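You operate a simulated robot arm through the tools that you are given. There is no shell and no other tool. Be economical: measure what you need, move in short steps, check, and stop when the job is done.

Carry out the task below with a simulated robot arm. There is one attempt and no reset: what you move stays moved.

TASK
Test both flushes on the clear cistern once each, the small one first.
Fine: water on before and off after; let it refill between the two.

Only the result counts: the job must be done as asked and must still hold three seconds after the hand-in. Knocking over, shifting, dropping, spilling or breaking anything else fails it.

THE ROBOT
A 5-joint arm with a two-finger parallel gripper on a trunk, on a base that drives. Base frame: it is fixed to the floor where the robot stands at the start and does not move with it; the origin is under the middle of the robot, x ahead of it, y to its left, z up. Lengths are in mm, angles in degrees, forces in N, time in s.
It reaches about 1134 mm from its shoulder. Its first joint turns from -149.0 to 149.0 degrees. Places, roughly: big white button [200, -600, 1000]; blue lever [400, -500, 700]; clear cistern [200, -600, 800]; small grey button [200, -600, 1000]. Payload 1.57 kg.
The tool frame sits at the grasp point between the pads (the TCP): z along the fingers, y along the line on which they close. The tips reach 30 mm beyond it. The gripper opens to 110 mm. The fingers are 24 mm wide and 12 mm thick; the gripper's body (48 by 112 mm) begins 78 mm behind the TCP.
Orientation is told as [roll, pitch, yaw] about the base's x, y, z axes, in that order, counted from this pose: with the fingers straight down and closing along the base's y, the tool's x points along the base's -x, its y along +y and its z along -z.

THE INTERFACE
- The arm moves only by the tool apply_moves. Its argument "deltas" is a list of rows, each a list of 7 numbers: the shift along the tool's x, y, z in units of 50 mm (1.0 is 50 mm), then the turn, a rotation vector about the tool's x, y, z in units of 8 degrees (1.0 is 8 degrees), then the finger opening in mm, from 0 to 110. In form: [[dx, dy, dz, ax, ay, az, fingers], ...]. A call has 1 to 20 rows; each row shifts and turns the commanded pose from where the row before left it, along the tool's axes as they then stand. A call with a number of a shift or a turn outside -1 to 1 is refused whole. A row lasts 0.2 s, in which the tool goes at most 50 mm and 8.6 degrees; a call with a longer step from one row to the next is refused whole, and so is a gripper value outside its range. Where a pose cannot be reached the arm comes as near as it can. A force on the tool above 80 N (or 10 N above the force at the start of the call, whichever is more), or a blocked arm, ends the call early, and 0.2 s more pass. Each finger travels about 153 mm/s and halts on what it meets, pressing with about 42 N; the grip force reading is that of the motor and also rises with nothing between the fingers. The clock runs only during rows and for 0.2 s after the last one: add rows that do not move to give the fingers time. The reply holds the time, the measured pose of the TCP, the force on the tool along the base axes, the opening and the grip force, in the units named above and with some noise, with the torque about the TCP (base axes, N m) and any sound that the robot's microphone picked up, and new pictures: "views" is both (left out), scene, wrist or none.
- Cameras (640 x 400 px; columns grow to the right, rows downward): "scene" is now at [-26.1, 98.5, 1854.3]; the picture's right is [-0.97, -0.26, -0.00], its down [-0.21, 0.77, -0.61] and it looks along [0.16, -0.58, -0.80] (base axes); focal length 248 px, centre (320, 200). "wrist" rides on the gripper at [70, 16, -141] in the tool frame; the picture's right is [-0.23, 0.97, 0.00], its down [-0.86, -0.20, -0.48] and it looks along [-0.47, -0.11, 0.88] (tool axes); focal length 222 px, centre (320, 200). There is no depth. A picture from a camera that has moved, and an enlarged one, comes with that camera's place and axes in the base frame and with its lens.
- raise_lower(by): slides the trunk up (or, below 0, down) by that many mm; the arm and the scene camera ride with it, the base frame stays. It gives what a move gives, with no picture.
- drive_base(legs): drives the robot by 1 to 6 legs, each [ahead, turn to the left] in mm and degrees, along the robot's own axes; the way and the turn of a leg run together, so that a leg with both is an arc; at most 1500 mm and 180 degrees a leg. The arm and the cameras ride along, it lands a little off, and it stops where it bumps. It gives what a move gives, and a new picture of the scene camera.
- pan_tilt(pan, tilt): turns the head with the scene camera to pan (to the left, within 155 degrees either way) and tilt (down, from -29 to 69), counted from straight ahead of the robot. It gives what a move gives, and a new picture of the scene camera.
- enlarge(camera, box): a new picture of the part [left, top, right, bottom] of that camera's present view, enlarged. The clock stands still meanwhile.
- close_job(): hands the job in; it is judged then, once.

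Work in short steps. Places have to be worked out from the pictures, the camera data and where the tool is seen: move nearer, look again, correct. Check each grasp and each placing, and mend what went wrong. You have 120 turns and 260 pictures in all, those below and enlarged ones among them. Open the gripper and draw the arm clear of the work before you hand the job in, unless the task says otherwise; then end with one line.

The tools are called after ">>>" as name(argument=value, ...) on one line, values as JSON. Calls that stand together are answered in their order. apply_moves: Moves the arm, as the interface text tells. Its arguments: {"type":"object","properties":{"deltas":{"type":"array","items":{"type":"array","items":{"type":"number"}}},"views":{"type":"string","enum":["both","scene","wrist","none"]}},"required":["deltas"]} The other tools are called the same way: raise_lower (by) slides the trunk up or down; drive_base (legs) drives the base; pan_tilt (pan, tilt) turns the head that bears the scene camera; enlarge (camera, box) takes an enlarged picture of a part of a camera's view; close_job () hands the job in.

At the start:

```text
clock: 0.0
eef_pos: [168.9, -563.3, 1148.7]
tcp_rot: [0.0, -0.1, 0.1]
contact_force: [0.1, 0.2, -0.1]
moment: [0.01, 0.01, 0.02]
grip_width: 109.9
gripper_force: 0.0
trunk travel left (down, up): [-883.0, 87.0]
robot x, y, heading: [1.4, -0.4, -0.2]
head pan, tilt: [-75.0, 52.7]
```

scene: 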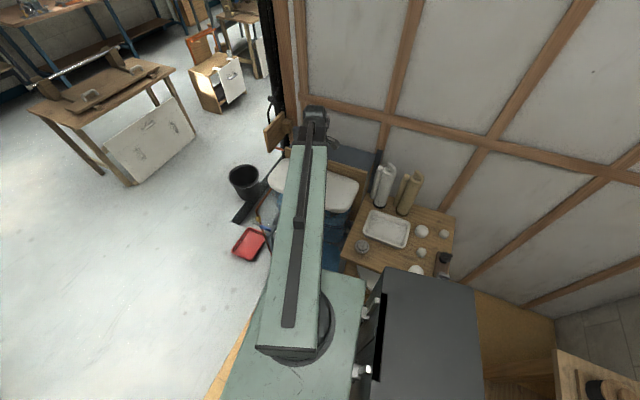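
wrist: 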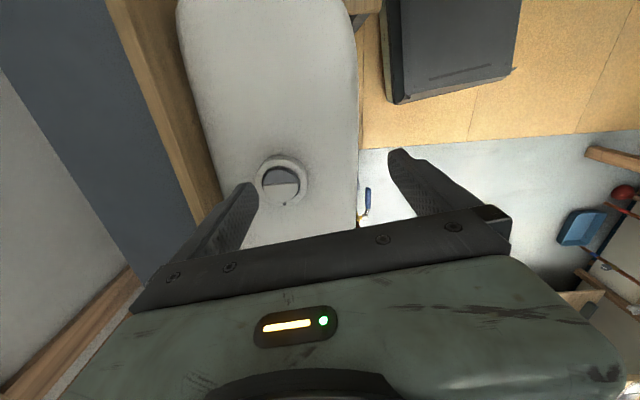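

The wrist picture shows a lid with a split ring button and a blue thing beside the cistern. I enlarge both.

>>> enlarge(camera="wrist", box=[230, 130, 400, 236])

>>> enlarge(camera="scene", box=[220, 100, 420, 280])

```text
3.76 times, centred on (315, 183) of wrist
camera zoom: at [99.7, -548.3, 1291.2], right [0.23, 0.97, 0.0], down [0.86, -0.2, 0.48], along [0.47, -0.11, -0.88], focal length 836 px, centre (339, 264)
```

zoom: 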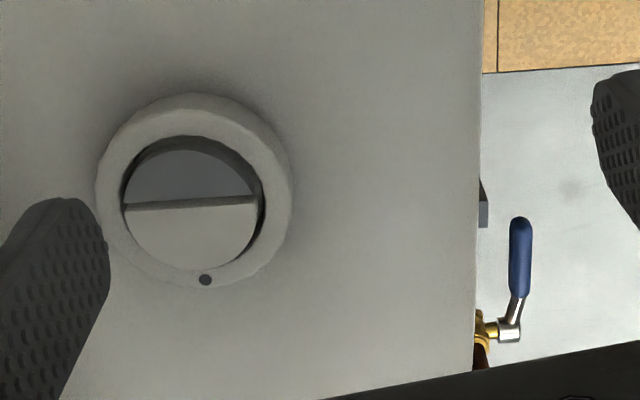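

```text
2.22 times, centred on (320, 190) of scene
camera zoom: at [-26.1, 98.5, 1854.3], right [-0.97, -0.26, 0.0], down [-0.21, 0.77, -0.61], along [0.16, -0.58, -0.8], focal length 552 px, centre (320, 222)
```

zoom: 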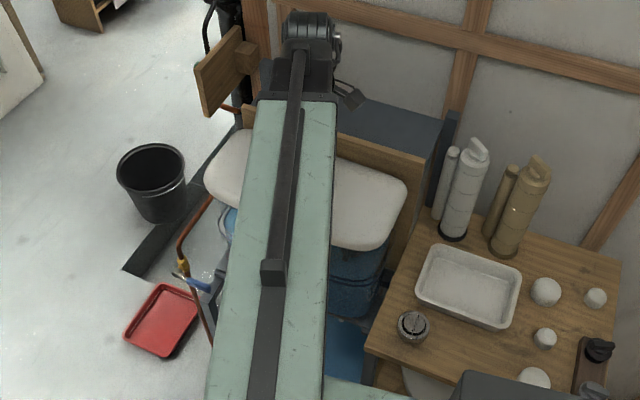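

The split ring sits at about (211, -631, 1000), with the grey half toward -x and the white half toward +x. I move toward the room at the same height for a look at the valve.

>>> apply_moves(deltas=[[-0.4, 0.8, 0, 0, 0, 0, 110], [-0.4, 0.8, 0, 0, 0, 0, 110], [-0.4, 0.8, 0, 0, 0, 0, 110], [0, 0.8, 0, 0, 0, 0, 110], [0, 0, 0, 0, 0, 0, 110]])

```text
clock: 1.2
eef_pos: [260.5, -478.7, 1149.1]
tcp_rot: [0.1, 0.2, 0.1]
contact_force: [-0.6, -0.2, 0.5]
moment: [0.02, -0.05, 0.03]
grip_width: 110.1
gripper_force: 0.0
out of reach, approached as far as the arm can: row 2, 3, 4
trunk travel left (down, up): [-883.0, 87.0]
robot x, y, heading: [-1.0, 1.1, 0.1]
head pan, tilt: [-75.0, 52.7]
camera scene: at [-26.4, 98.4, 1854.3], right [-0.97, -0.26, 0.0], down [-0.21, 0.77, -0.61], along [0.16, -0.58, -0.8], focal length 248 px, centre (320, 200)
camera wrist: at [192.3, -462.4, 1291.4], right [0.23, 0.97, 0.0], down [0.86, -0.2, 0.48], along [0.46, -0.11, -0.88], focal length 222 px, centre (320, 200)
```

scene: 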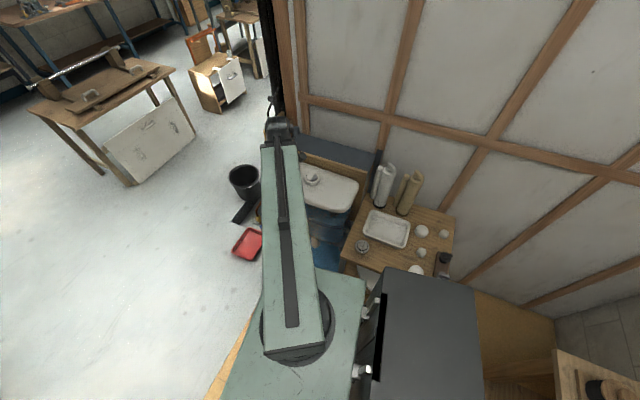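
wrist: 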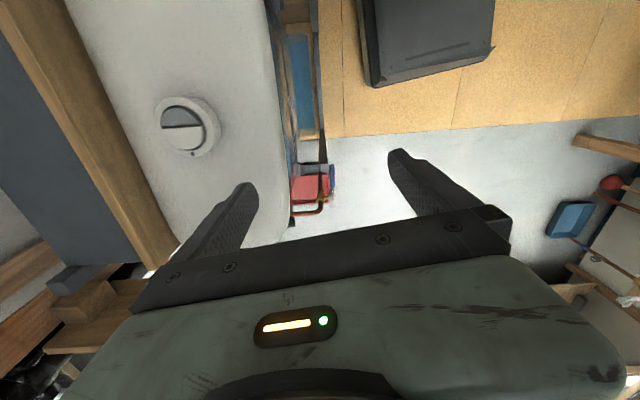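

The ring triangulates to about (207, -635, 1000). I enlarge both views to see the valve and the water.

>>> enlarge(camera="scene", box=[220, 140, 380, 280])

>>> enlarge(camera="wrist", box=[240, 120, 400, 240])

```text
2.86 times, centred on (300, 210) of scene
camera zoom: at [-26.4, 98.4, 1854.3], right [-0.97, -0.26, 0.0], down [-0.21, 0.77, -0.61], along [0.16, -0.58, -0.8], focal length 709 px, centre (377, 171)
```

zoom: 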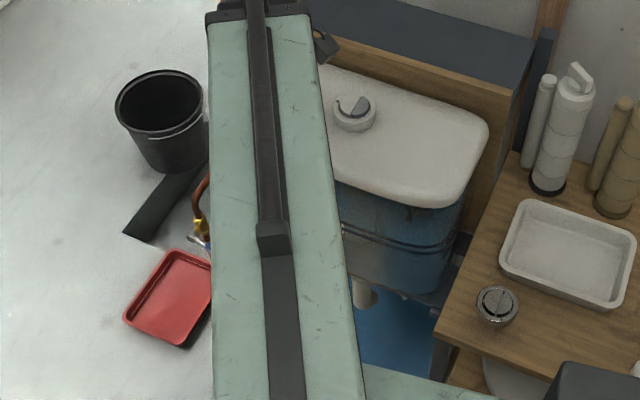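

```text
3.33 times, centred on (320, 180) of wrist
camera zoom: at [192.3, -462.4, 1291.4], right [0.23, 0.97, 0.0], down [0.86, -0.2, 0.48], along [0.46, -0.11, -0.88], focal length 740 px, centre (320, 267)
```

zoom: 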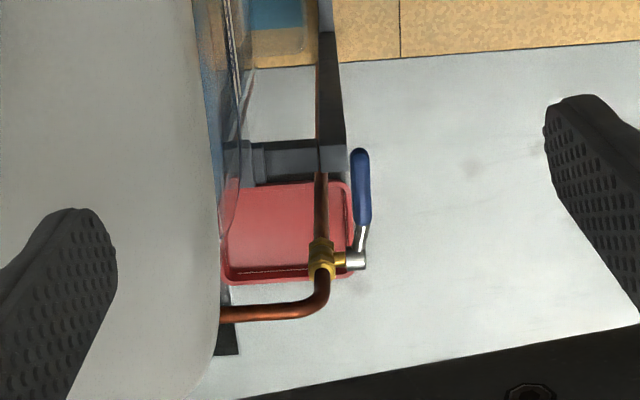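

From the two views the valve's pivot is about (497, -499, 714) and the handle's tip about (393, -480, 735). So the handle lies level along -x, across an upright pipe, which means closed. I move out in front of it and spin the tool 90° so the wrist camera faces the cistern.

>>> apply_moves(deltas=[[-0.8, 0, 0, 0, 0, 0, 110], [-0.8, 0, 0, 0, 0, 0, 110], [-0.8, 0, 0, 0, 0, 0, 60], [0, 0, 0, 0, 0, 1, 0], [0, 0, 0, 0, 0, 1, 0], [0, 0, 0, 0, 0, 1, 0], [0, 0, 0, 0, 0, 1, 0], [0, 0, 0, 0, 0, 1, 0], [0, 0, 0, 0, 0, 1, 0], [0, 0, 0, 0, 0, 1, 0], [0, 0, 0, 0, 0, 1, 0], [0, 0, 0, 0, 0, 1, 0], [0, 0, 0, 0, 0, 1, 0], [0, 0, 0, 0, 0, 1, 0], [0, 0, 0, 0, 0, 0.25, 0], [0, 0, 0, 0, 0, 0, 0]])

```text
clock: 4.6
eef_pos: [379.5, -480.0, 1148.9]
tcp_rot: [-0.1, 0.0, -90.1]
contact_force: [0.5, 0.2, 0.8]
moment: [0.0, -0.01, 0.01]
grip_width: 0.0
gripper_force: 21.7
trunk travel left (down, up): [-883.0, 87.0]
robot x, y, heading: [1.3, 3.6, -0.0]
head pan, tilt: [-75.0, 52.7]
camera scene: at [-26.0, 98.5, 1854.3], right [-0.97, -0.26, 0.0], down [-0.21, 0.77, -0.61], along [0.16, -0.58, -0.8], focal length 248 px, centre (320, 200)
camera wrist: at [396.3, -409.6, 1291.2], right [0.97, -0.23, 0.0], down [-0.2, -0.85, 0.48], along [-0.11, -0.47, -0.88], focal length 222 px, centre (320, 200)
```

scene: 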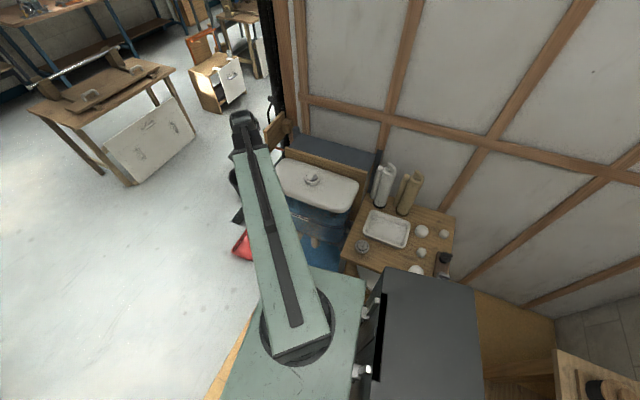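
wrist: 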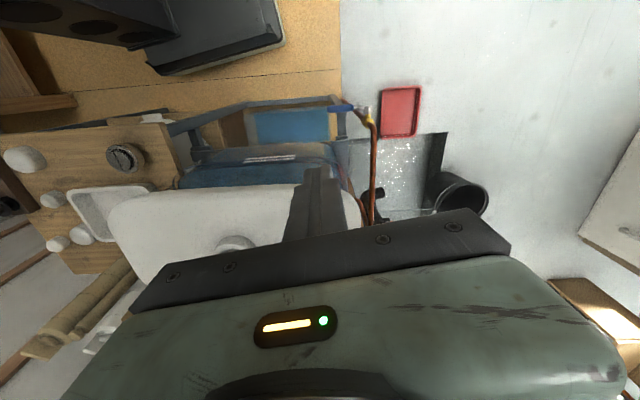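

I enlarge the valve region and the cistern in both cameras.

>>> enlarge(camera="wrist", box=[300, 80, 420, 155])

>>> enlarge(camera="scene", box=[260, 150, 370, 270])

```text
5.33 times, centred on (360, 118) of wrist
camera zoom: at [396.3, -409.6, 1291.2], right [0.97, -0.23, 0.0], down [-0.2, -0.85, 0.48], along [-0.11, -0.47, -0.88], focal length 1185 px, centre (107, 640)
```

zoom: 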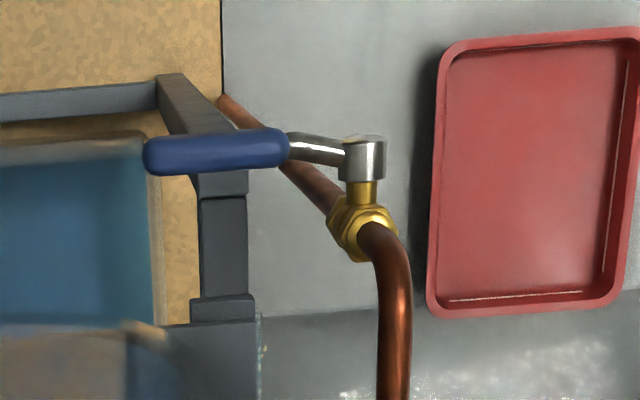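

```text
3.33 times, centred on (315, 210) of scene
camera zoom: at [-26.0, 98.5, 1854.3], right [-0.97, -0.26, 0.0], down [-0.21, 0.77, -0.61], along [0.16, -0.58, -0.8], focal length 828 px, centre (337, 167)
```

zoom: 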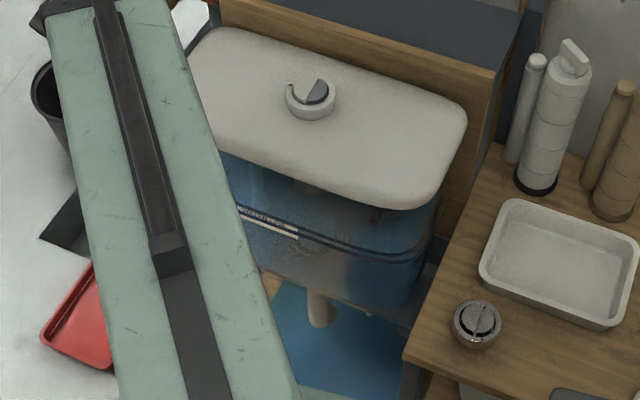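

The lever stands at right angles to the upright pipe, so it is closed. I bring the closed fingers down to just above the handle (x≈410, y≈-481).

>>> apply_moves(deltas=[[0, 0.6, 0.5, 0, 0, 0, 0], [0, 0, 1, 0, 0, 0, 0], [0, 0, 1, 0, 0, 0, 0], [0, 0, 1, 0, 0, 0, 0], [0, 0, 1, 0, 0, 0, 0], [0, 0, 1, 0, 0, 0, 0], [0, 0, 1, 0, 0, 0, 0], [0, 0, 0, 0, 0, 0, 0]])

```text
clock: 6.4
eef_pos: [409.9, -479.6, 1149.7]
tcp_rot: [-0.1, -0.1, -90.0]
contact_force: [-0.9, -0.5, -0.7]
moment: [-0.03, -0.02, 0.03]
grip_width: 0.1
gripper_force: 21.2
out of reach, approached as far as the arm can: row 1, 2, 3, 4, 5, 6, 7
trunk travel left (down, up): [-883.0, 87.0]
robot x, y, heading: [-0.2, 1.5, -0.2]
head pan, tilt: [-75.0, 52.7]
camera scene: at [-26.0, 98.5, 1854.3], right [-0.97, -0.26, 0.0], down [-0.21, 0.77, -0.61], along [0.16, -0.58, -0.8], focal length 248 px, centre (320, 200)
camera wrist: at [426.5, -409.6, 1291.2], right [0.97, -0.23, 0.0], down [-0.2, -0.86, 0.48], along [-0.11, -0.47, -0.88], focal length 222 px, centre (320, 200)
```

scene: 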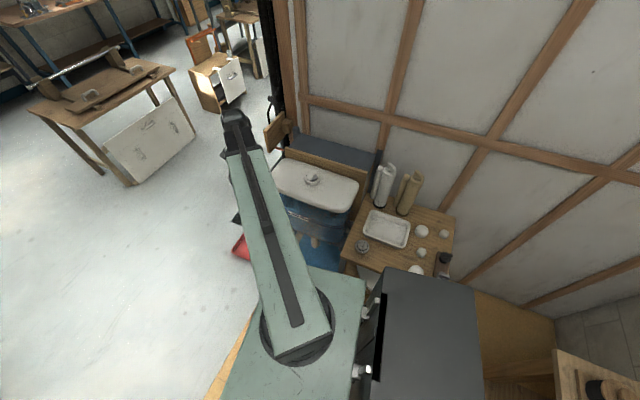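
wrist: 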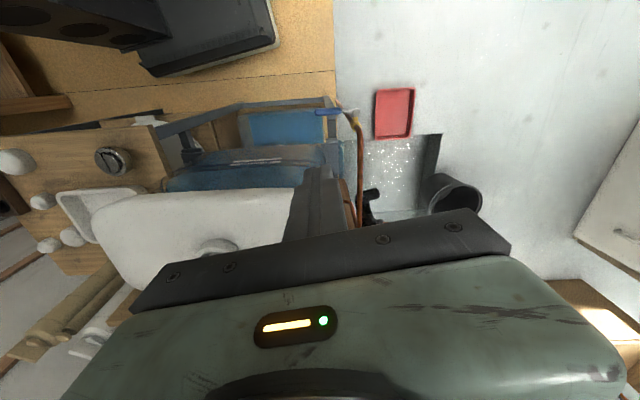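

The arm cannot go lower at this radius, so the trunk must come down. First I tilt the fingers outward about 40° in the arm's plane, which keeps the wrist away from the lid.

>>> apply_moves(deltas=[[0, 0, 0, -0.65, -0.76, 0, 0], [0, 0, 0, -0.65, -0.76, 0, 0], [0, 0, 0, -0.65, -0.76, 0, 0], [0, 0, 0, -0.65, -0.76, 0, 0], [0, 0, 0, -0.65, -0.76, 0, 0], [0, 0, 0, 0, 0, 0, 0]])

```text
clock: 7.8
eef_pos: [454.7, -542.5, 1205.1]
tcp_rot: [28.5, -29.1, -97.5]
contact_force: [0.5, 0.3, 0.2]
moment: [-0.03, -0.01, -0.02]
grip_width: 0.0
gripper_force: 21.0
out of reach, approached as far as the arm can: row 2, 3, 4, 5
trunk travel left (down, up): [-883.0, 87.0]
robot x, y, heading: [1.4, -0.8, -0.0]
head pan, tilt: [-75.0, 52.7]
camera scene: at [-26.1, 98.5, 1854.3], right [-0.97, -0.26, 0.0], down [-0.21, 0.77, -0.61], along [0.16, -0.58, -0.8], focal length 248 px, centre (320, 200)
camera wrist: at [418.6, -410.6, 1286.5], right [0.85, -0.08, 0.52], down [-0.48, -0.53, 0.7], along [0.21, -0.84, -0.49], focal length 222 px, centre (320, 200)
```

scene: 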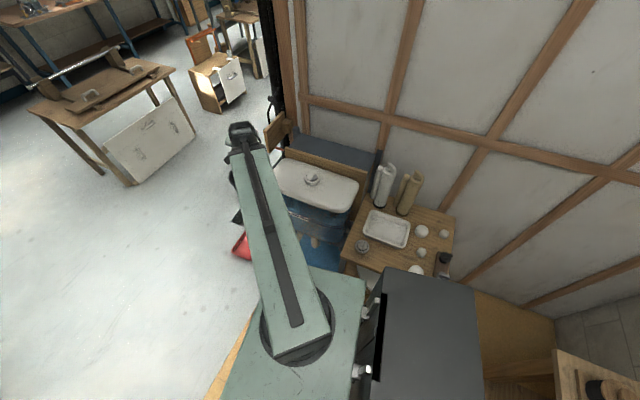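
wrist: 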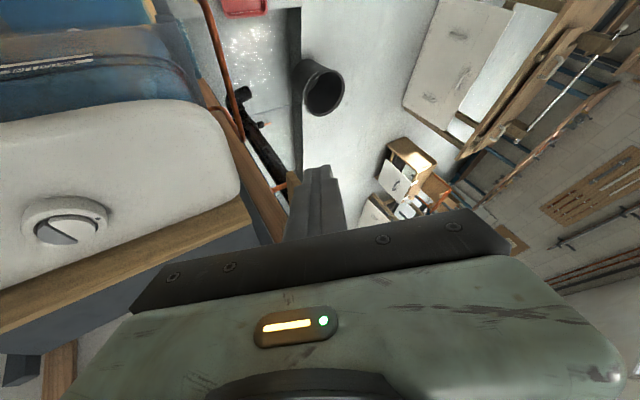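

The arm is at its inner limit, so the base stands too close. I look ahead-left for free floor to back away toward +x, +y.

>>> pan_tilt(pan=40, tilt=50)

>>> pan_tilt(pan=110, tilt=50)

```text
clock: 9.7
eef_pos: [454.7, -542.3, 1205.4]
tcp_rot: [28.5, -29.1, -97.4]
contact_force: [-0.2, 0.8, 0.2]
moment: [0.02, -0.01, -0.02]
grip_width: 0.2
gripper_force: 21.5
trunk travel left (down, up): [-883.0, 87.0]
robot x, y, heading: [4.2, -0.3, 0.1]
head pan, tilt: [40.0, 50.0]
camera scene: at [13.8, 219.8, 1857.9], right [0.64, -0.77, 0.0], down [-0.59, -0.49, -0.64], along [0.49, 0.41, -0.77], focal length 248 px, centre (320, 200)
```

scene: 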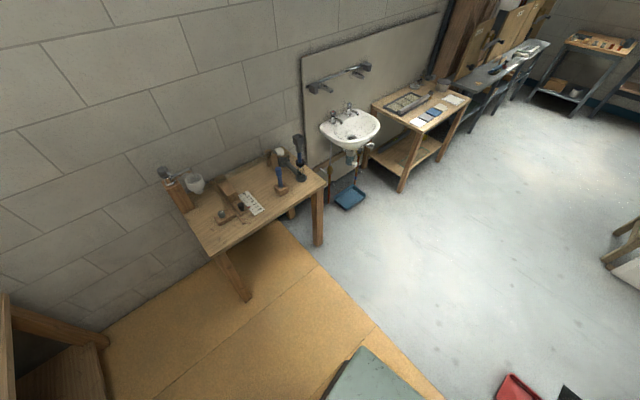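

```text
clock: 11.2
eef_pos: [454.4, -541.7, 1205.7]
tcp_rot: [28.5, -29.2, -97.5]
contact_force: [0.2, 0.0, 0.4]
moment: [-0.02, 0.01, -0.02]
grip_width: 0.1
gripper_force: 21.3
trunk travel left (down, up): [-883.0, 87.0]
robot x, y, heading: [2.5, -1.3, -0.3]
head pan, tilt: [110.0, 50.0]
camera scene: at [-71.5, 242.8, 1857.9], right [0.94, 0.34, 0.0], down [0.26, -0.72, -0.64], along [-0.22, 0.6, -0.77], focal length 248 px, centre (320, 200)
```

scene: 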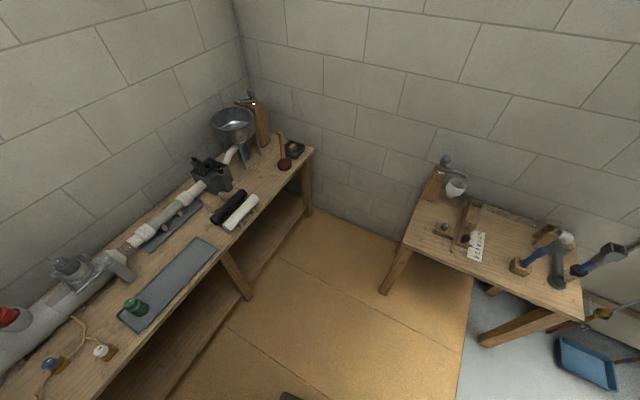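

There is plenty of free floor. I turn left 45°, drive 330 mm and turn back, so the cistern and the valve sit at a comfortable radius.

>>> drive_base(legs=[[0, 45], [330, 0], [0, -45]])

>>> pan_tilt(pan=-85, tilt=45)

```text
clock: 17.5
eef_pos: [679.4, -329.5, 1202.6]
tcp_rot: [27.9, -28.7, -98.3]
contact_force: [-0.3, -0.5, -0.5]
moment: [0.0, 0.03, -0.03]
grip_width: 0.0
gripper_force: 21.4
trunk travel left (down, up): [-883.0, 87.0]
robot x, y, heading: [234.6, 218.0, -0.6]
head pan, tilt: [110.0, 50.0]
camera scene: at [162.7, 459.0, 1858.2], right [0.94, 0.33, 0.0], down [0.25, -0.72, -0.64], along [-0.21, 0.61, -0.77], focal length 248 px, centre (320, 200)
```

scene: 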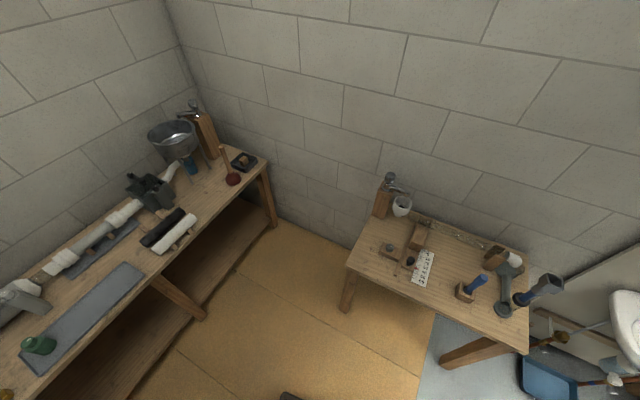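

```text
clock: 20.3
eef_pos: [678.6, -327.5, 1202.2]
tcp_rot: [27.9, -28.6, -98.3]
contact_force: [0.9, -0.1, -0.1]
moment: [0.01, 0.02, -0.01]
grip_width: 0.0
gripper_force: 21.0
trunk travel left (down, up): [-883.0, 87.0]
robot x, y, heading: [230.8, 216.0, -0.4]
head pan, tilt: [-85.0, 45.0]
camera scene: at [193.6, 306.9, 1864.8], right [-1.0, -0.08, 0.0], down [-0.05, 0.7, -0.71], along [0.05, -0.7, -0.71], focal length 248 px, centre (320, 200)
```

scene: 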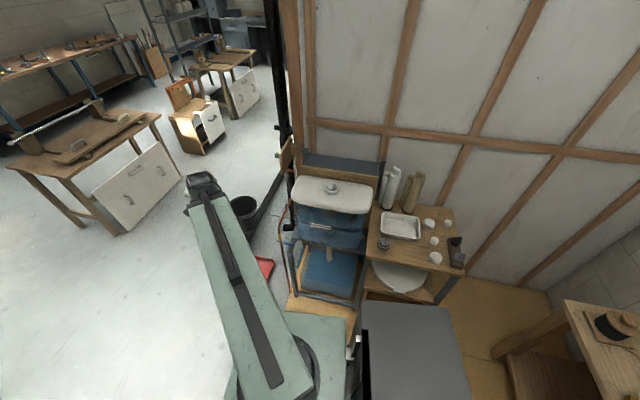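

>>> enlarge(camera="scene", box=[250, 160, 400, 310])

```text
2.67 times, centred on (325, 235) of scene
camera zoom: at [193.6, 306.9, 1864.8], right [-1.0, -0.08, 0.0], down [-0.05, 0.7, -0.71], along [0.05, -0.7, -0.71], focal length 662 px, centre (307, 107)
```

zoom: 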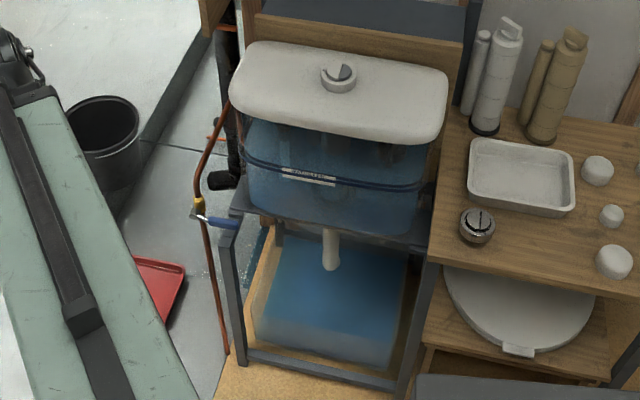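

The lever's tip is near the stand's corner post. I look closer before touching it.

>>> enlarge(camera="scene", box=[275, 200, 335, 260])

>>> enlarge(camera="scene", box=[285, 170, 385, 250])

```text
6.67 times, centred on (305, 230) of scene
camera zoom: at [193.6, 306.9, 1864.8], right [-1.0, -0.08, 0.0], down [-0.05, 0.7, -0.71], along [0.05, -0.7, -0.71], focal length 1655 px, centre (420, 0)
```

zoom: 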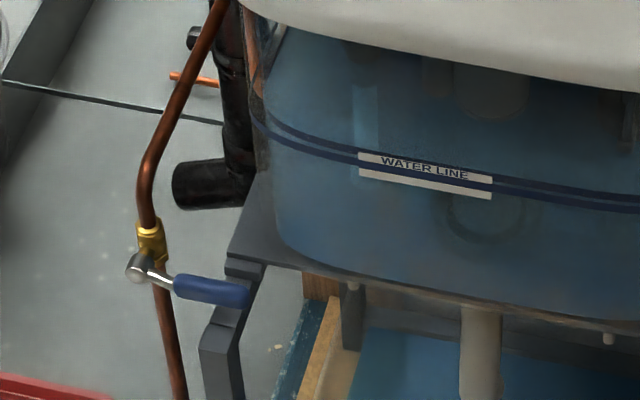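

```text
5.00 times, centred on (335, 210) of scene
camera zoom: at [193.6, 306.9, 1864.8], right [-1.0, -0.08, 0.0], down [-0.05, 0.7, -0.71], along [0.05, -0.7, -0.71], focal length 1241 px, centre (245, 150)
```

zoom: 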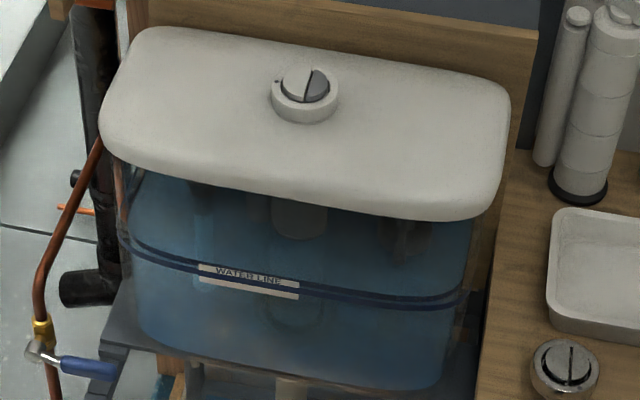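

The lever's axis sits at about (490, -495, 714), with the handle level toward -x and its tip near (393, -478, 714). I swing the arm at constant radius to stand above the handle, still high up.

>>> apply_moves(deltas=[[-0.561, -0.685, -0.018, 0.2156, -0.1845, 0.349, 0], [-0.561, -0.685, -0.018, 0.2156, -0.1845, 0.349, 0], [-0.561, -0.685, -0.018, 0.2156, -0.1845, 0.349, 0], [-0.561, -0.685, -0.018, 0.2156, -0.1845, 0.349, 0], [-0.561, -0.685, -0.018, 0.2156, -0.1845, 0.349, 0], [-0.561, -0.685, -0.018, 0.2156, -0.1845, 0.349, 0], [-0.561, -0.685, -0.018, 0.2156, -0.1845, 0.349, 0], [0, 0, 0, 0, 0, 0, 0]], views="none")

```text
clock: 22.1
eef_pos: [404.2, -468.0, 1204.0]
tcp_rot: [27.9, -28.7, -123.6]
contact_force: [0.0, -0.3, -0.9]
moment: [0.0, -0.02, -0.01]
grip_width: 0.0
gripper_force: 21.2
trunk travel left (down, up): [-883.0, 87.0]
robot x, y, heading: [229.4, 218.1, -0.7]
head pan, tilt: [-85.0, 45.0]
```

For a push with near-level fingers the base needs more distance, so I back it 200 mm toward +y (the floor there is free to about y 1000).

>>> drive_base(legs=[[0, 90], [200, 0], [0, -90]])

```text
clock: 31.4
eef_pos: [382.7, -275.1, 1201.7]
tcp_rot: [27.9, -28.5, -125.6]
contact_force: [0.6, 0.1, 0.2]
moment: [0.01, 0.02, -0.03]
grip_width: 0.2
gripper_force: 21.1
trunk travel left (down, up): [-883.0, 87.0]
robot x, y, heading: [231.8, 395.7, -2.3]
head pan, tilt: [-85.0, 45.0]
camera scene: at [198.0, 485.1, 1864.9], right [-1.0, -0.05, 0.0], down [-0.03, 0.71, -0.71], along [0.03, -0.71, -0.71], focal length 248 px, centre (320, 200)
```

scene: 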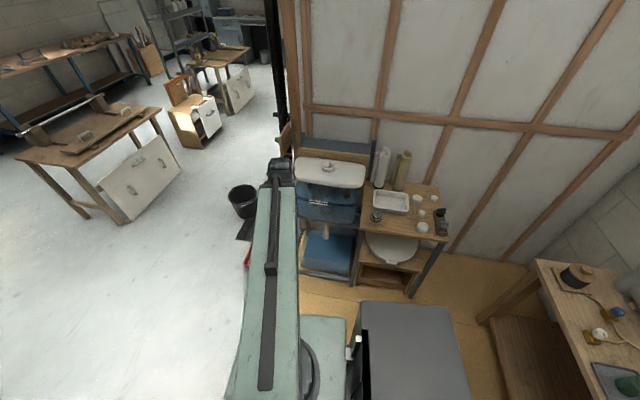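

Now I extend toward the handle at this height while tilting the fingers to about 75° from down, nearly level.

>>> apply_moves(deltas=[[-0.411, 0.355, 0.44, -0.588, -0.683, 0, 0], [-0.367, 0.317, 0.506, -0.588, -0.683, 0, 0], [-0.316, 0.272, 0.562, -0.588, -0.683, 0, 0], [-0.26, 0.225, 0.61, -0.588, -0.683, 0, 0], [-0.2, 0.172, 0.648, -0.588, -0.683, 0, 0], [0, 0, 0, 0, 0, 0, 0]])

```text
clock: 32.8
eef_pos: [419.1, -441.5, 1326.3]
tcp_rot: [67.8, -47.2, -151.0]
contact_force: [0.4, -0.1, 0.5]
moment: [0.02, 0.01, 0.0]
grip_width: 0.1
gripper_force: 21.1
out of reach, approached as far as the arm can: row 1, 2, 3, 4, 5
trunk travel left (down, up): [-883.0, 87.0]
robot x, y, heading: [231.0, 394.8, -2.4]
head pan, tilt: [-85.0, 45.0]
camera scene: at [197.5, 486.6, 1864.8], right [-1.0, -0.05, 0.0], down [-0.03, 0.71, -0.71], along [0.03, -0.71, -0.71], focal length 248 px, centre (320, 200)
camera wrist: at [445.5, -284.8, 1322.1], right [0.62, -0.08, 0.78], down [-0.76, 0.17, 0.62], along [-0.18, -0.98, 0.05], focal length 222 px, centre (320, 200)
```

scene: 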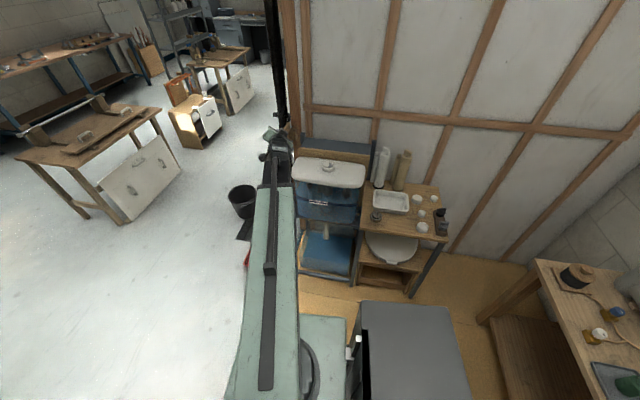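
wrist: 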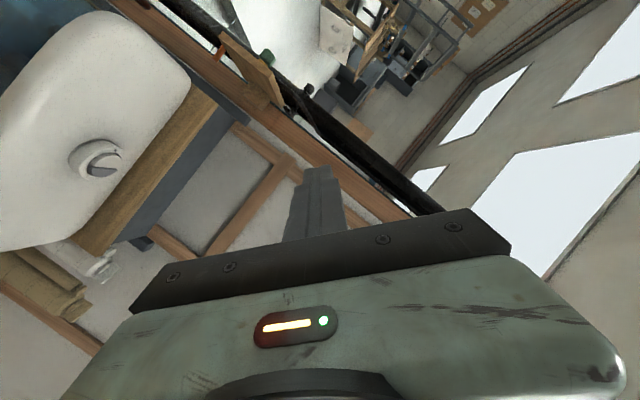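

The fingers are now 75° from down, held at the arm's lower limit. The trunk takes it lower, with tip and wrist all clear of the lid (y > -530).

>>> raise_lower(by=-520)

>>> apply_moves(deltas=[[0, 0, 0, 0, 0, 0, 0]])

>>> enlarge(camera="scene", box=[230, 110, 390, 230])

```text
refused: -520 is not a number from -400 to 400
```

```text
clock: 33.2
eef_pos: [419.9, -441.8, 1325.8]
tcp_rot: [67.7, -47.1, -151.0]
contact_force: [0.5, 0.6, 0.9]
moment: [0.01, -0.03, 0.0]
grip_width: 0.2
gripper_force: 21.0
trunk travel left (down, up): [-883.0, 87.0]
robot x, y, heading: [235.1, 395.7, -2.4]
head pan, tilt: [-85.0, 45.0]
camera scene: at [197.6, 486.4, 1864.8], right [-1.0, -0.05, 0.0], down [-0.03, 0.71, -0.71], along [0.03, -0.71, -0.71], focal length 248 px, centre (320, 200)
camera wrist: at [445.6, -284.8, 1322.0], right [0.62, -0.08, 0.78], down [-0.76, 0.17, 0.62], along [-0.18, -0.98, 0.05], focal length 222 px, centre (320, 200)
```

scene: 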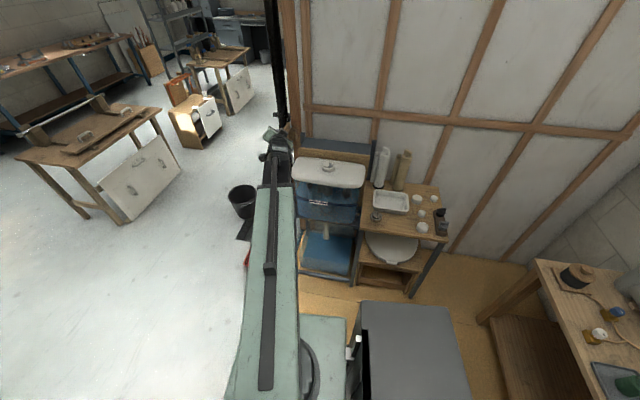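
wrist: 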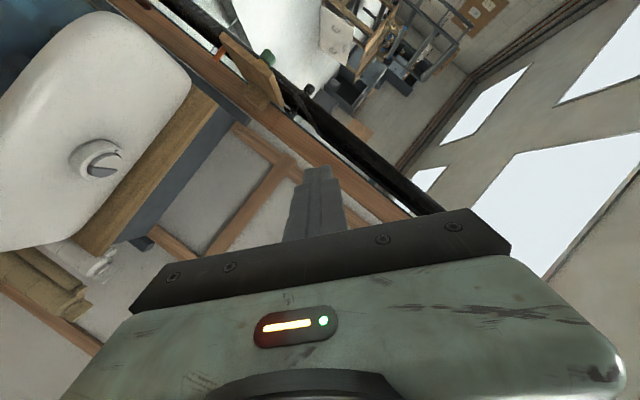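

```text
3.33 times, centred on (310, 170) of scene
camera zoom: at [197.6, 486.4, 1864.8], right [-1.0, -0.05, 0.0], down [-0.03, 0.71, -0.71], along [0.03, -0.71, -0.71], focal length 828 px, centre (353, 300)
```

zoom: 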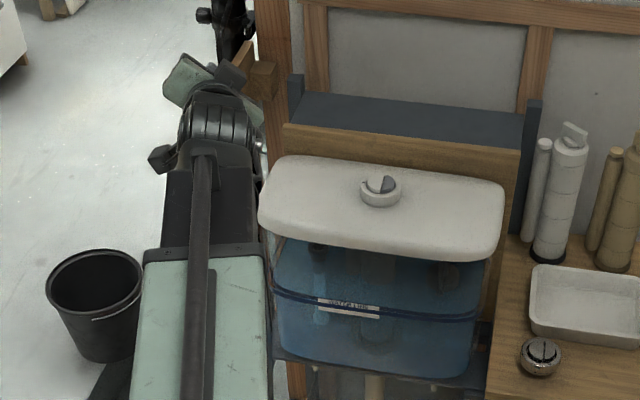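

Trunk steps are limited to 400 mm, so I lower in two steps with a look between.

>>> raise_lower(by=-400)

>>> apply_moves(deltas=[[0, 0, 0, 0, 0, 0, 0]])

```text
clock: 37.0
eef_pos: [420.2, -440.3, 925.7]
tcp_rot: [67.7, -47.0, -150.9]
contact_force: [0.5, 0.2, 0.1]
moment: [-0.02, 0.0, -0.03]
grip_width: 0.0
gripper_force: 21.8
trunk travel left (down, up): [-483.0, 487.0]
robot x, y, heading: [231.7, 393.5, -2.1]
head pan, tilt: [-85.0, 45.0]
```

```text
clock: 37.4
eef_pos: [419.6, -442.5, 925.9]
tcp_rot: [67.6, -47.1, -150.9]
contact_force: [0.6, 0.1, 0.9]
moment: [-0.02, 0.01, -0.02]
grip_width: 0.2
gripper_force: 21.1
trunk travel left (down, up): [-483.0, 487.0]
robot x, y, heading: [233.2, 397.8, -2.3]
head pan, tilt: [-85.0, 45.0]
camera scene: at [197.6, 486.6, 1464.8], right [-1.0, -0.05, 0.0], down [-0.03, 0.71, -0.71], along [0.03, -0.71, -0.71], focal length 248 px, centre (320, 200)
camera wrist: at [445.6, -284.6, 922.0], right [0.62, -0.08, 0.78], down [-0.76, 0.17, 0.62], along [-0.18, -0.98, 0.05], focal length 222 px, centre (320, 200)
```

scene: 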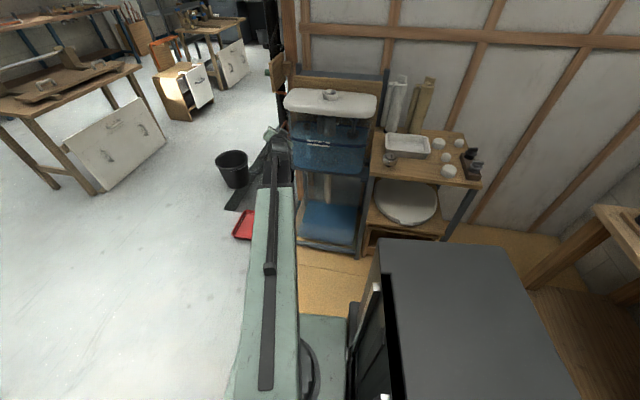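
wrist: 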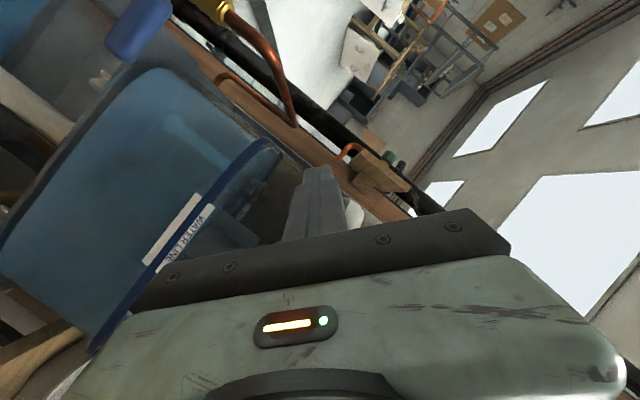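

The handle shows at about (428, -480, 720). I lower another 130 mm, ending with the fingers about 55 mm above it.

>>> raise_lower(by=-130)

>>> apply_moves(deltas=[[0, 0, 0.5, 0, 0, 0, 0], [0, 0, 0, 0, 0, 0, 0]])

>>> enlarge(camera="wrist", box=[0, 0, 360, 225])

>>> enlarge(camera="scene", box=[240, 40, 400, 160])

```text
clock: 39.0
eef_pos: [420.5, -441.8, 796.2]
tcp_rot: [67.6, -47.2, -151.0]
contact_force: [0.0, -0.7, -0.8]
moment: [0.02, 0.01, 0.0]
grip_width: 0.0
gripper_force: 21.3
trunk travel left (down, up): [-353.0, 617.0]
robot x, y, heading: [233.5, 396.0, -2.3]
head pan, tilt: [-85.0, 45.0]
```

```text
clock: 39.6
eef_pos: [424.2, -465.8, 795.6]
tcp_rot: [67.4, -47.0, -150.8]
contact_force: [0.3, -0.3, 0.1]
moment: [0.0, 0.03, 0.0]
grip_width: 0.1
gripper_force: 21.1
out of reach, approached as far as the arm can: row 1
trunk travel left (down, up): [-353.0, 617.0]
robot x, y, heading: [229.5, 398.4, -2.3]
head pan, tilt: [-85.0, 45.0]
camera scene: at [197.6, 486.6, 1334.8], right [-1.0, -0.05, 0.0], down [-0.03, 0.71, -0.71], along [0.03, -0.71, -0.71], focal length 248 px, centre (320, 200)
camera wrist: at [451.2, -308.6, 791.9], right [0.62, -0.08, 0.78], down [-0.76, 0.17, 0.63], along [-0.18, -0.98, 0.04], focal length 222 px, centre (320, 200)
```

scene: 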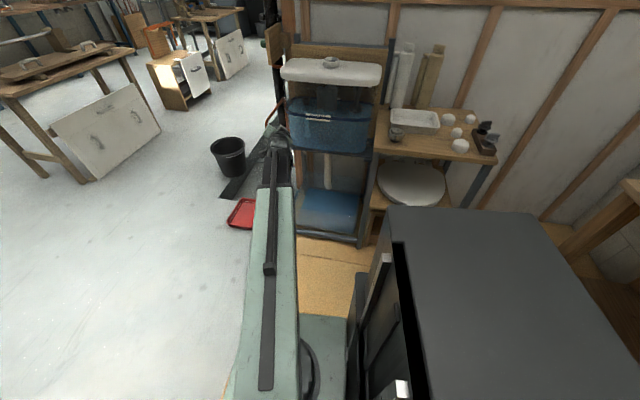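
wrist: 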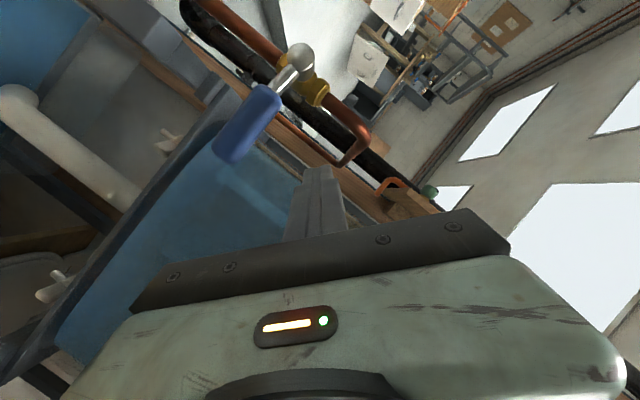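

```text
1.78 times, centred on (180, 112) of wrist
camera zoom: at [451.2, -308.6, 791.9], right [0.62, -0.08, 0.78], down [-0.76, 0.17, 0.63], along [-0.18, -0.98, 0.04], focal length 395 px, centre (569, 356)
```

zoom: 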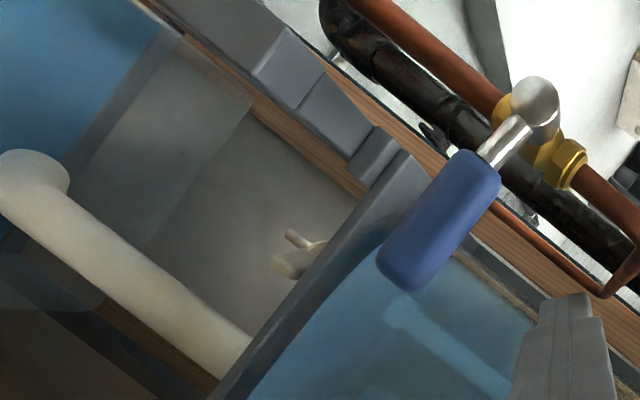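

```text
3.33 times, centred on (320, 100) of scene
camera zoom: at [197.6, 486.6, 1334.8], right [-1.0, -0.05, 0.0], down [-0.03, 0.71, -0.71], along [0.03, -0.71, -0.71], focal length 828 px, centre (320, 533)
```

zoom: 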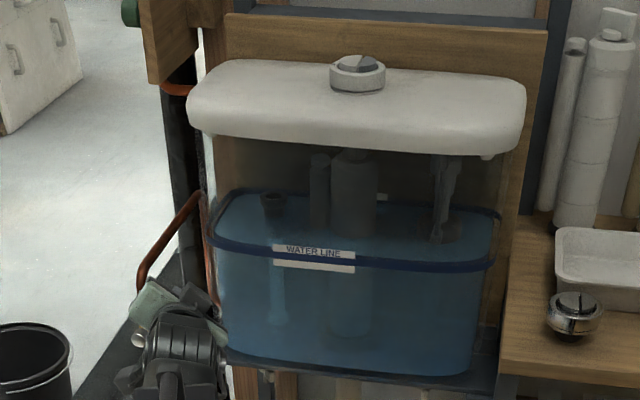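

The picture now shows water up to the line and the lever's geometry clearly. The arm is at its lower limit, so I raise the arm 150 mm and lower the trunk by as much, to leave it room for fine downward pushes.

>>> apply_moves(deltas=[[-0.72, 0.62, -0.255, 0, 0, 0, 0], [-0.72, 0.62, -0.255, 0, 0, 0, 0], [-0.72, 0.62, -0.255, 0, 0, 0, 0], [0, 0, 0, 0, 0, 0, 0]], views="none")

>>> raise_lower(by=-170)

>>> apply_moves(deltas=[[0, 0, 0, 0, 0, 0, 0]])

```text
clock: 40.6
eef_pos: [422.4, -466.1, 796.1]
tcp_rot: [67.8, -47.1, -151.0]
contact_force: [0.1, 0.3, -0.3]
moment: [0.03, 0.01, 0.01]
grip_width: 0.1
gripper_force: 21.3
out of reach, approached as far as the arm can: row 1, 2, 3
trunk travel left (down, up): [-353.0, 617.0]
robot x, y, heading: [233.3, 393.4, -2.4]
head pan, tilt: [-85.0, 45.0]
```

```text
clock: 41.5
eef_pos: [422.5, -465.3, 751.4]
tcp_rot: [71.9, -47.8, -154.6]
contact_force: [7.7, 41.7, 71.2]
moment: [-2.47, -0.84, 0.67]
grip_width: 0.0
gripper_force: 21.6
trunk travel left (down, up): [-292.0, 678.0]
robot x, y, heading: [234.7, 391.9, -2.3]
head pan, tilt: [-85.0, 45.0]
stopped: the force on the tool passed its limit at 108 N (the readings are from after the stop); the commanded pose is now the measured one
```

```text
clock: 41.9
eef_pos: [420.8, -466.1, 749.6]
tcp_rot: [72.0, -47.8, -154.6]
contact_force: [2.8, 0.7, 48.2]
moment: [-0.46, -0.02, -0.13]
grip_width: 0.1
gripper_force: 21.9
trunk travel left (down, up): [-292.0, 678.0]
robot x, y, heading: [234.8, 391.7, -2.6]
head pan, tilt: [-85.0, 45.0]
camera scene: at [196.8, 492.9, 1273.3], right [-1.0, -0.05, 0.0], down [-0.03, 0.7, -0.71], along [0.03, -0.71, -0.7], focal length 248 px, centre (320, 200)
camera wrist: at [449.6, -310.1, 739.0], right [0.61, -0.04, 0.79], down [-0.77, 0.21, 0.61], along [-0.19, -0.98, 0.09], focal length 222 px, centre (320, 200)
```

scene: 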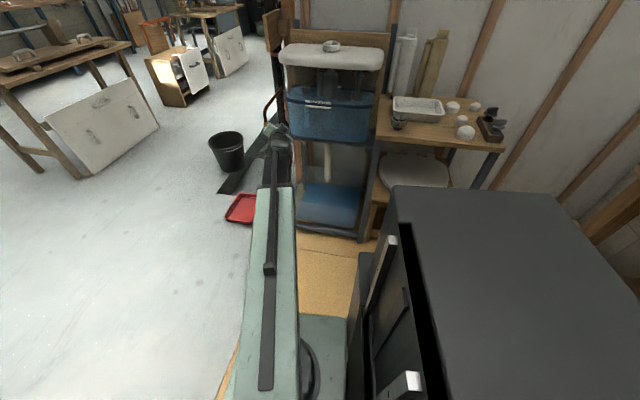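
wrist: 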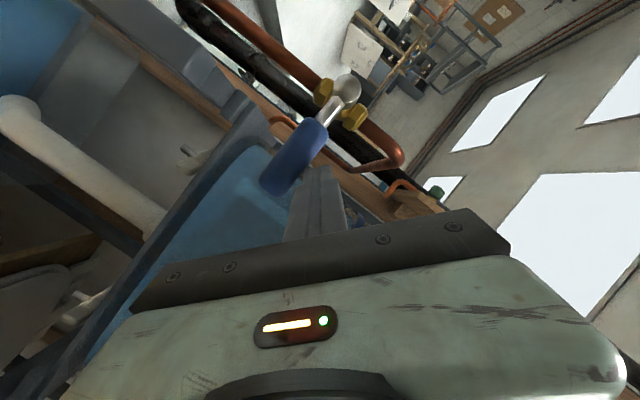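

The handle did not yield to a downward push and the lever has not moved, so it must open upward. That is my mistake for batching a trunk move onto an unverified arm move. The command is now reset, so I lift off with the arm.

>>> apply_moves(deltas=[[-0.72, 0.62, -0.255, 0, 0, 0, 0], [0, 0, 0, 0, 0, 0, 0]])

>>> enlarge(camera="wrist", box=[160, 40, 480, 240])

```text
clock: 42.5
eef_pos: [421.3, -466.5, 751.8]
tcp_rot: [72.0, -47.9, -154.7]
contact_force: [3.7, -15.7, 48.2]
moment: [-0.29, 0.02, -0.21]
grip_width: 0.1
gripper_force: 20.9
out of reach, approached as far as the arm can: row 1
trunk travel left (down, up): [-292.0, 678.0]
robot x, y, heading: [230.9, 395.1, -2.4]
head pan, tilt: [-85.0, 45.0]
camera scene: at [196.8, 492.2, 1273.2], right [-1.0, -0.05, 0.0], down [-0.03, 0.7, -0.71], along [0.03, -0.71, -0.7], focal length 248 px, centre (320, 200)
camera wrist: at [449.4, -310.9, 738.5], right [0.61, -0.04, 0.79], down [-0.77, 0.21, 0.61], along [-0.19, -0.98, 0.09], focal length 222 px, centre (320, 200)
```

scene: 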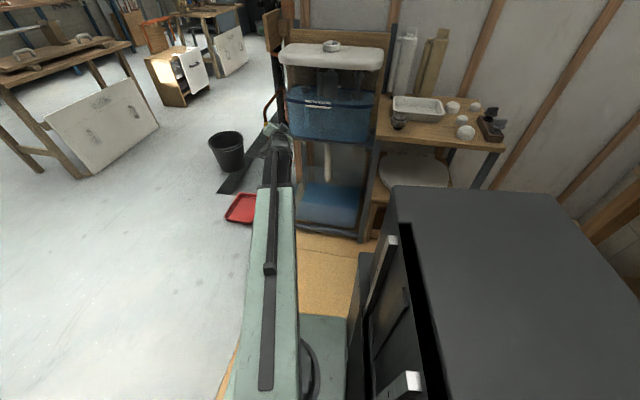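
wrist: 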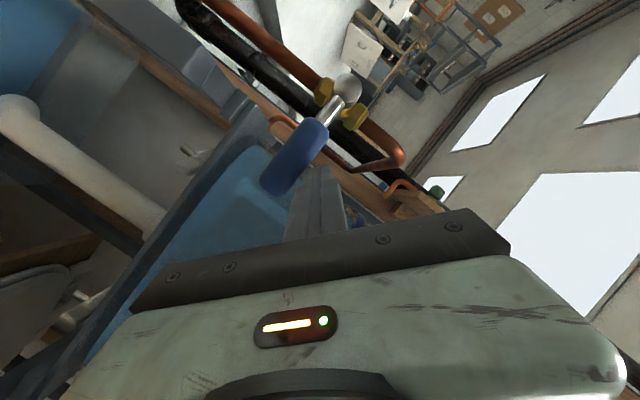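

```text
2.00 times, centred on (320, 140) of wrist
camera zoom: at [449.4, -310.9, 738.5], right [0.61, -0.04, 0.79], down [-0.77, 0.21, 0.61], along [-0.19, -0.98, 0.09], focal length 444 px, centre (320, 320)
```

zoom: 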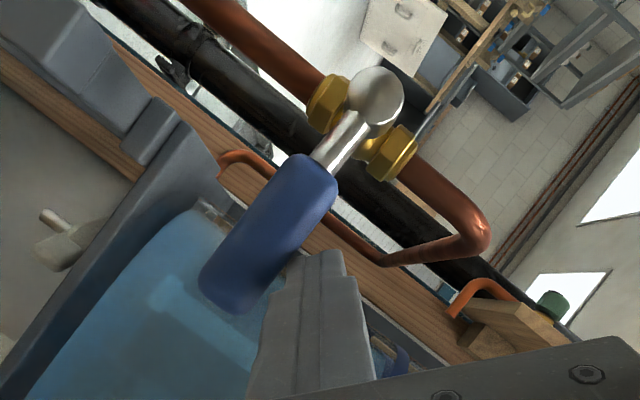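

The readings fit an arm whose wrist stays at one height (TCP height changes only with tilt), so vertical motion belongs to the trunk. I raise it to let go of the handle.

>>> raise_lower(by=70)

```text
clock: 43.6
eef_pos: [423.0, -469.0, 812.4]
tcp_rot: [70.4, -47.6, -153.4]
contact_force: [-0.2, 0.3, -0.4]
moment: [-0.02, -0.02, -0.01]
grip_width: 0.0
gripper_force: 21.5
trunk travel left (down, up): [-362.0, 608.0]
robot x, y, heading: [233.9, 398.5, -2.2]
head pan, tilt: [-85.0, 45.0]
```

Clear of contact. I retract radially about 80 mm so the fingers can pass below the handle.

>>> apply_moves(deltas=[[0.136, -0.118, -0.78, 0, 0, 0, 0], [0.136, -0.118, -0.78, 0, 0, 0, 0], [0, 0, 0, 0, 0, 0, 0]], views="none")

```text
clock: 44.4
eef_pos: [407.7, -389.3, 812.4]
tcp_rot: [70.5, -47.7, -153.4]
contact_force: [-0.8, 1.0, 0.7]
moment: [0.01, -0.01, 0.03]
grip_width: 0.0
gripper_force: 21.4
trunk travel left (down, up): [-362.0, 608.0]
robot x, y, heading: [233.0, 395.7, -2.3]
head pan, tilt: [-85.0, 45.0]
```

Moved as expected at constant height. I lower the trunk 142 mm so the fingers lie below the handle, still in front of it.

>>> raise_lower(by=-142)

>>> apply_moves(deltas=[[0, 0, 0, 0, 0, 0, 0]], views="wrist")

```text
clock: 46.1
eef_pos: [407.4, -389.4, 672.1]
tcp_rot: [70.4, -47.5, -153.4]
contact_force: [-0.2, 0.0, -0.7]
moment: [0.0, 0.03, -0.03]
grip_width: 0.0
gripper_force: 21.3
trunk travel left (down, up): [-220.0, 750.0]
robot x, y, heading: [234.3, 394.9, -2.2]
head pan, tilt: [-85.0, 45.0]
```

```text
clock: 46.5
eef_pos: [407.3, -388.5, 670.7]
tcp_rot: [70.6, -47.6, -153.4]
contact_force: [-1.1, -0.5, 0.3]
moment: [-0.01, -0.01, -0.05]
grip_width: 0.0
gripper_force: 20.9
trunk travel left (down, up): [-220.0, 750.0]
robot x, y, heading: [229.6, 394.7, -2.2]
head pan, tilt: [-85.0, 45.0]
camera wrist: at [434.4, -232.8, 661.7], right [0.61, -0.06, 0.79], down [-0.77, 0.2, 0.61], along [-0.19, -0.98, 0.08], focal length 222 px, centre (320, 200)
```

wrist: 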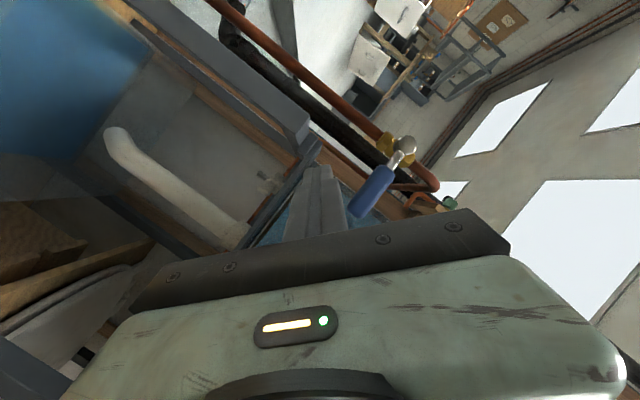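

The fingers are below the handle. I extend back outward about 78 mm under it.

>>> apply_moves(deltas=[[-0.136, 0.118, 0.78, 0, 0, 0, 0], [-0.13, 0.113, 0.76, 0, 0, 0, 0], [0, 0, 0, 0, 0, 0, 0]], views="wrist")

```text
clock: 47.3
eef_pos: [426.9, -466.5, 671.2]
tcp_rot: [70.4, -47.7, -153.5]
contact_force: [0.1, 0.9, -0.3]
moment: [0.0, -0.01, -0.05]
grip_width: 0.0
gripper_force: 21.1
trunk travel left (down, up): [-220.0, 750.0]
robot x, y, heading: [231.1, 396.0, -2.2]
head pan, tilt: [-85.0, 45.0]
camera wrist: at [453.7, -310.4, 661.7], right [0.61, -0.06, 0.79], down [-0.77, 0.2, 0.61], along [-0.19, -0.98, 0.08], focal length 222 px, centre (320, 200)
```

wrist: 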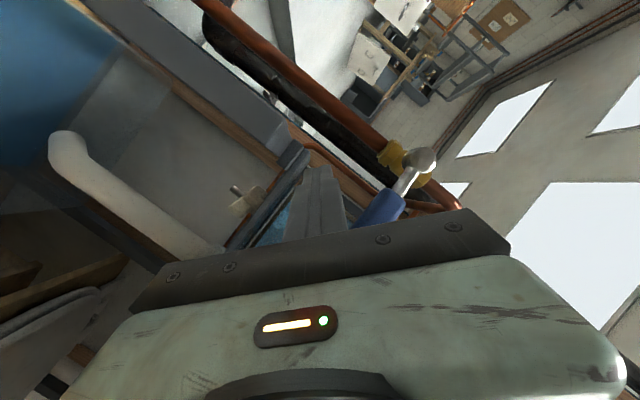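

The fingers are under the handle without contact. I raise the trunk 45 mm and watch the force.

>>> raise_lower(by=45)

>>> apply_moves(deltas=[[0, 0, 0, 0, 0, 0, 0]], views="wrist")

```text
clock: 48.2
eef_pos: [426.3, -467.0, 715.9]
tcp_rot: [70.7, -47.5, -153.4]
contact_force: [0.3, 0.2, 0.6]
moment: [-0.02, -0.02, 0.02]
grip_width: 0.1
gripper_force: 21.2
trunk travel left (down, up): [-265.0, 705.0]
robot x, y, heading: [234.0, 398.2, -2.2]
head pan, tilt: [-85.0, 45.0]
```

```text
clock: 48.6
eef_pos: [425.3, -465.9, 717.3]
tcp_rot: [70.5, -47.6, -153.4]
contact_force: [-0.6, 0.4, 0.3]
moment: [-0.02, 0.0, -0.03]
grip_width: 0.1
gripper_force: 21.6
trunk travel left (down, up): [-265.0, 705.0]
robot x, y, heading: [230.3, 394.1, -2.2]
head pan, tilt: [-85.0, 45.0]
camera wrist: at [453.6, -310.3, 706.7], right [0.61, -0.06, 0.79], down [-0.77, 0.2, 0.61], along [-0.19, -0.98, 0.08], focal length 222 px, centre (320, 200)
```

wrist: 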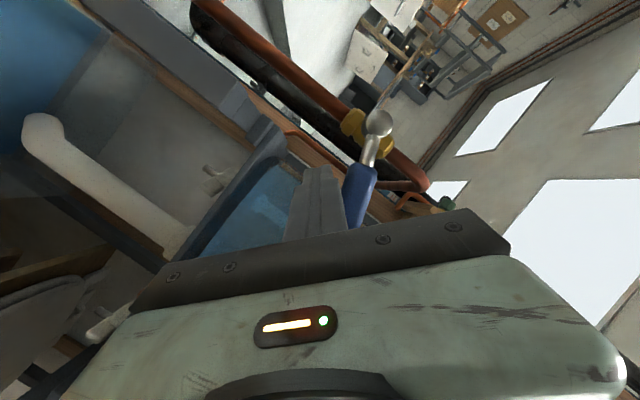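

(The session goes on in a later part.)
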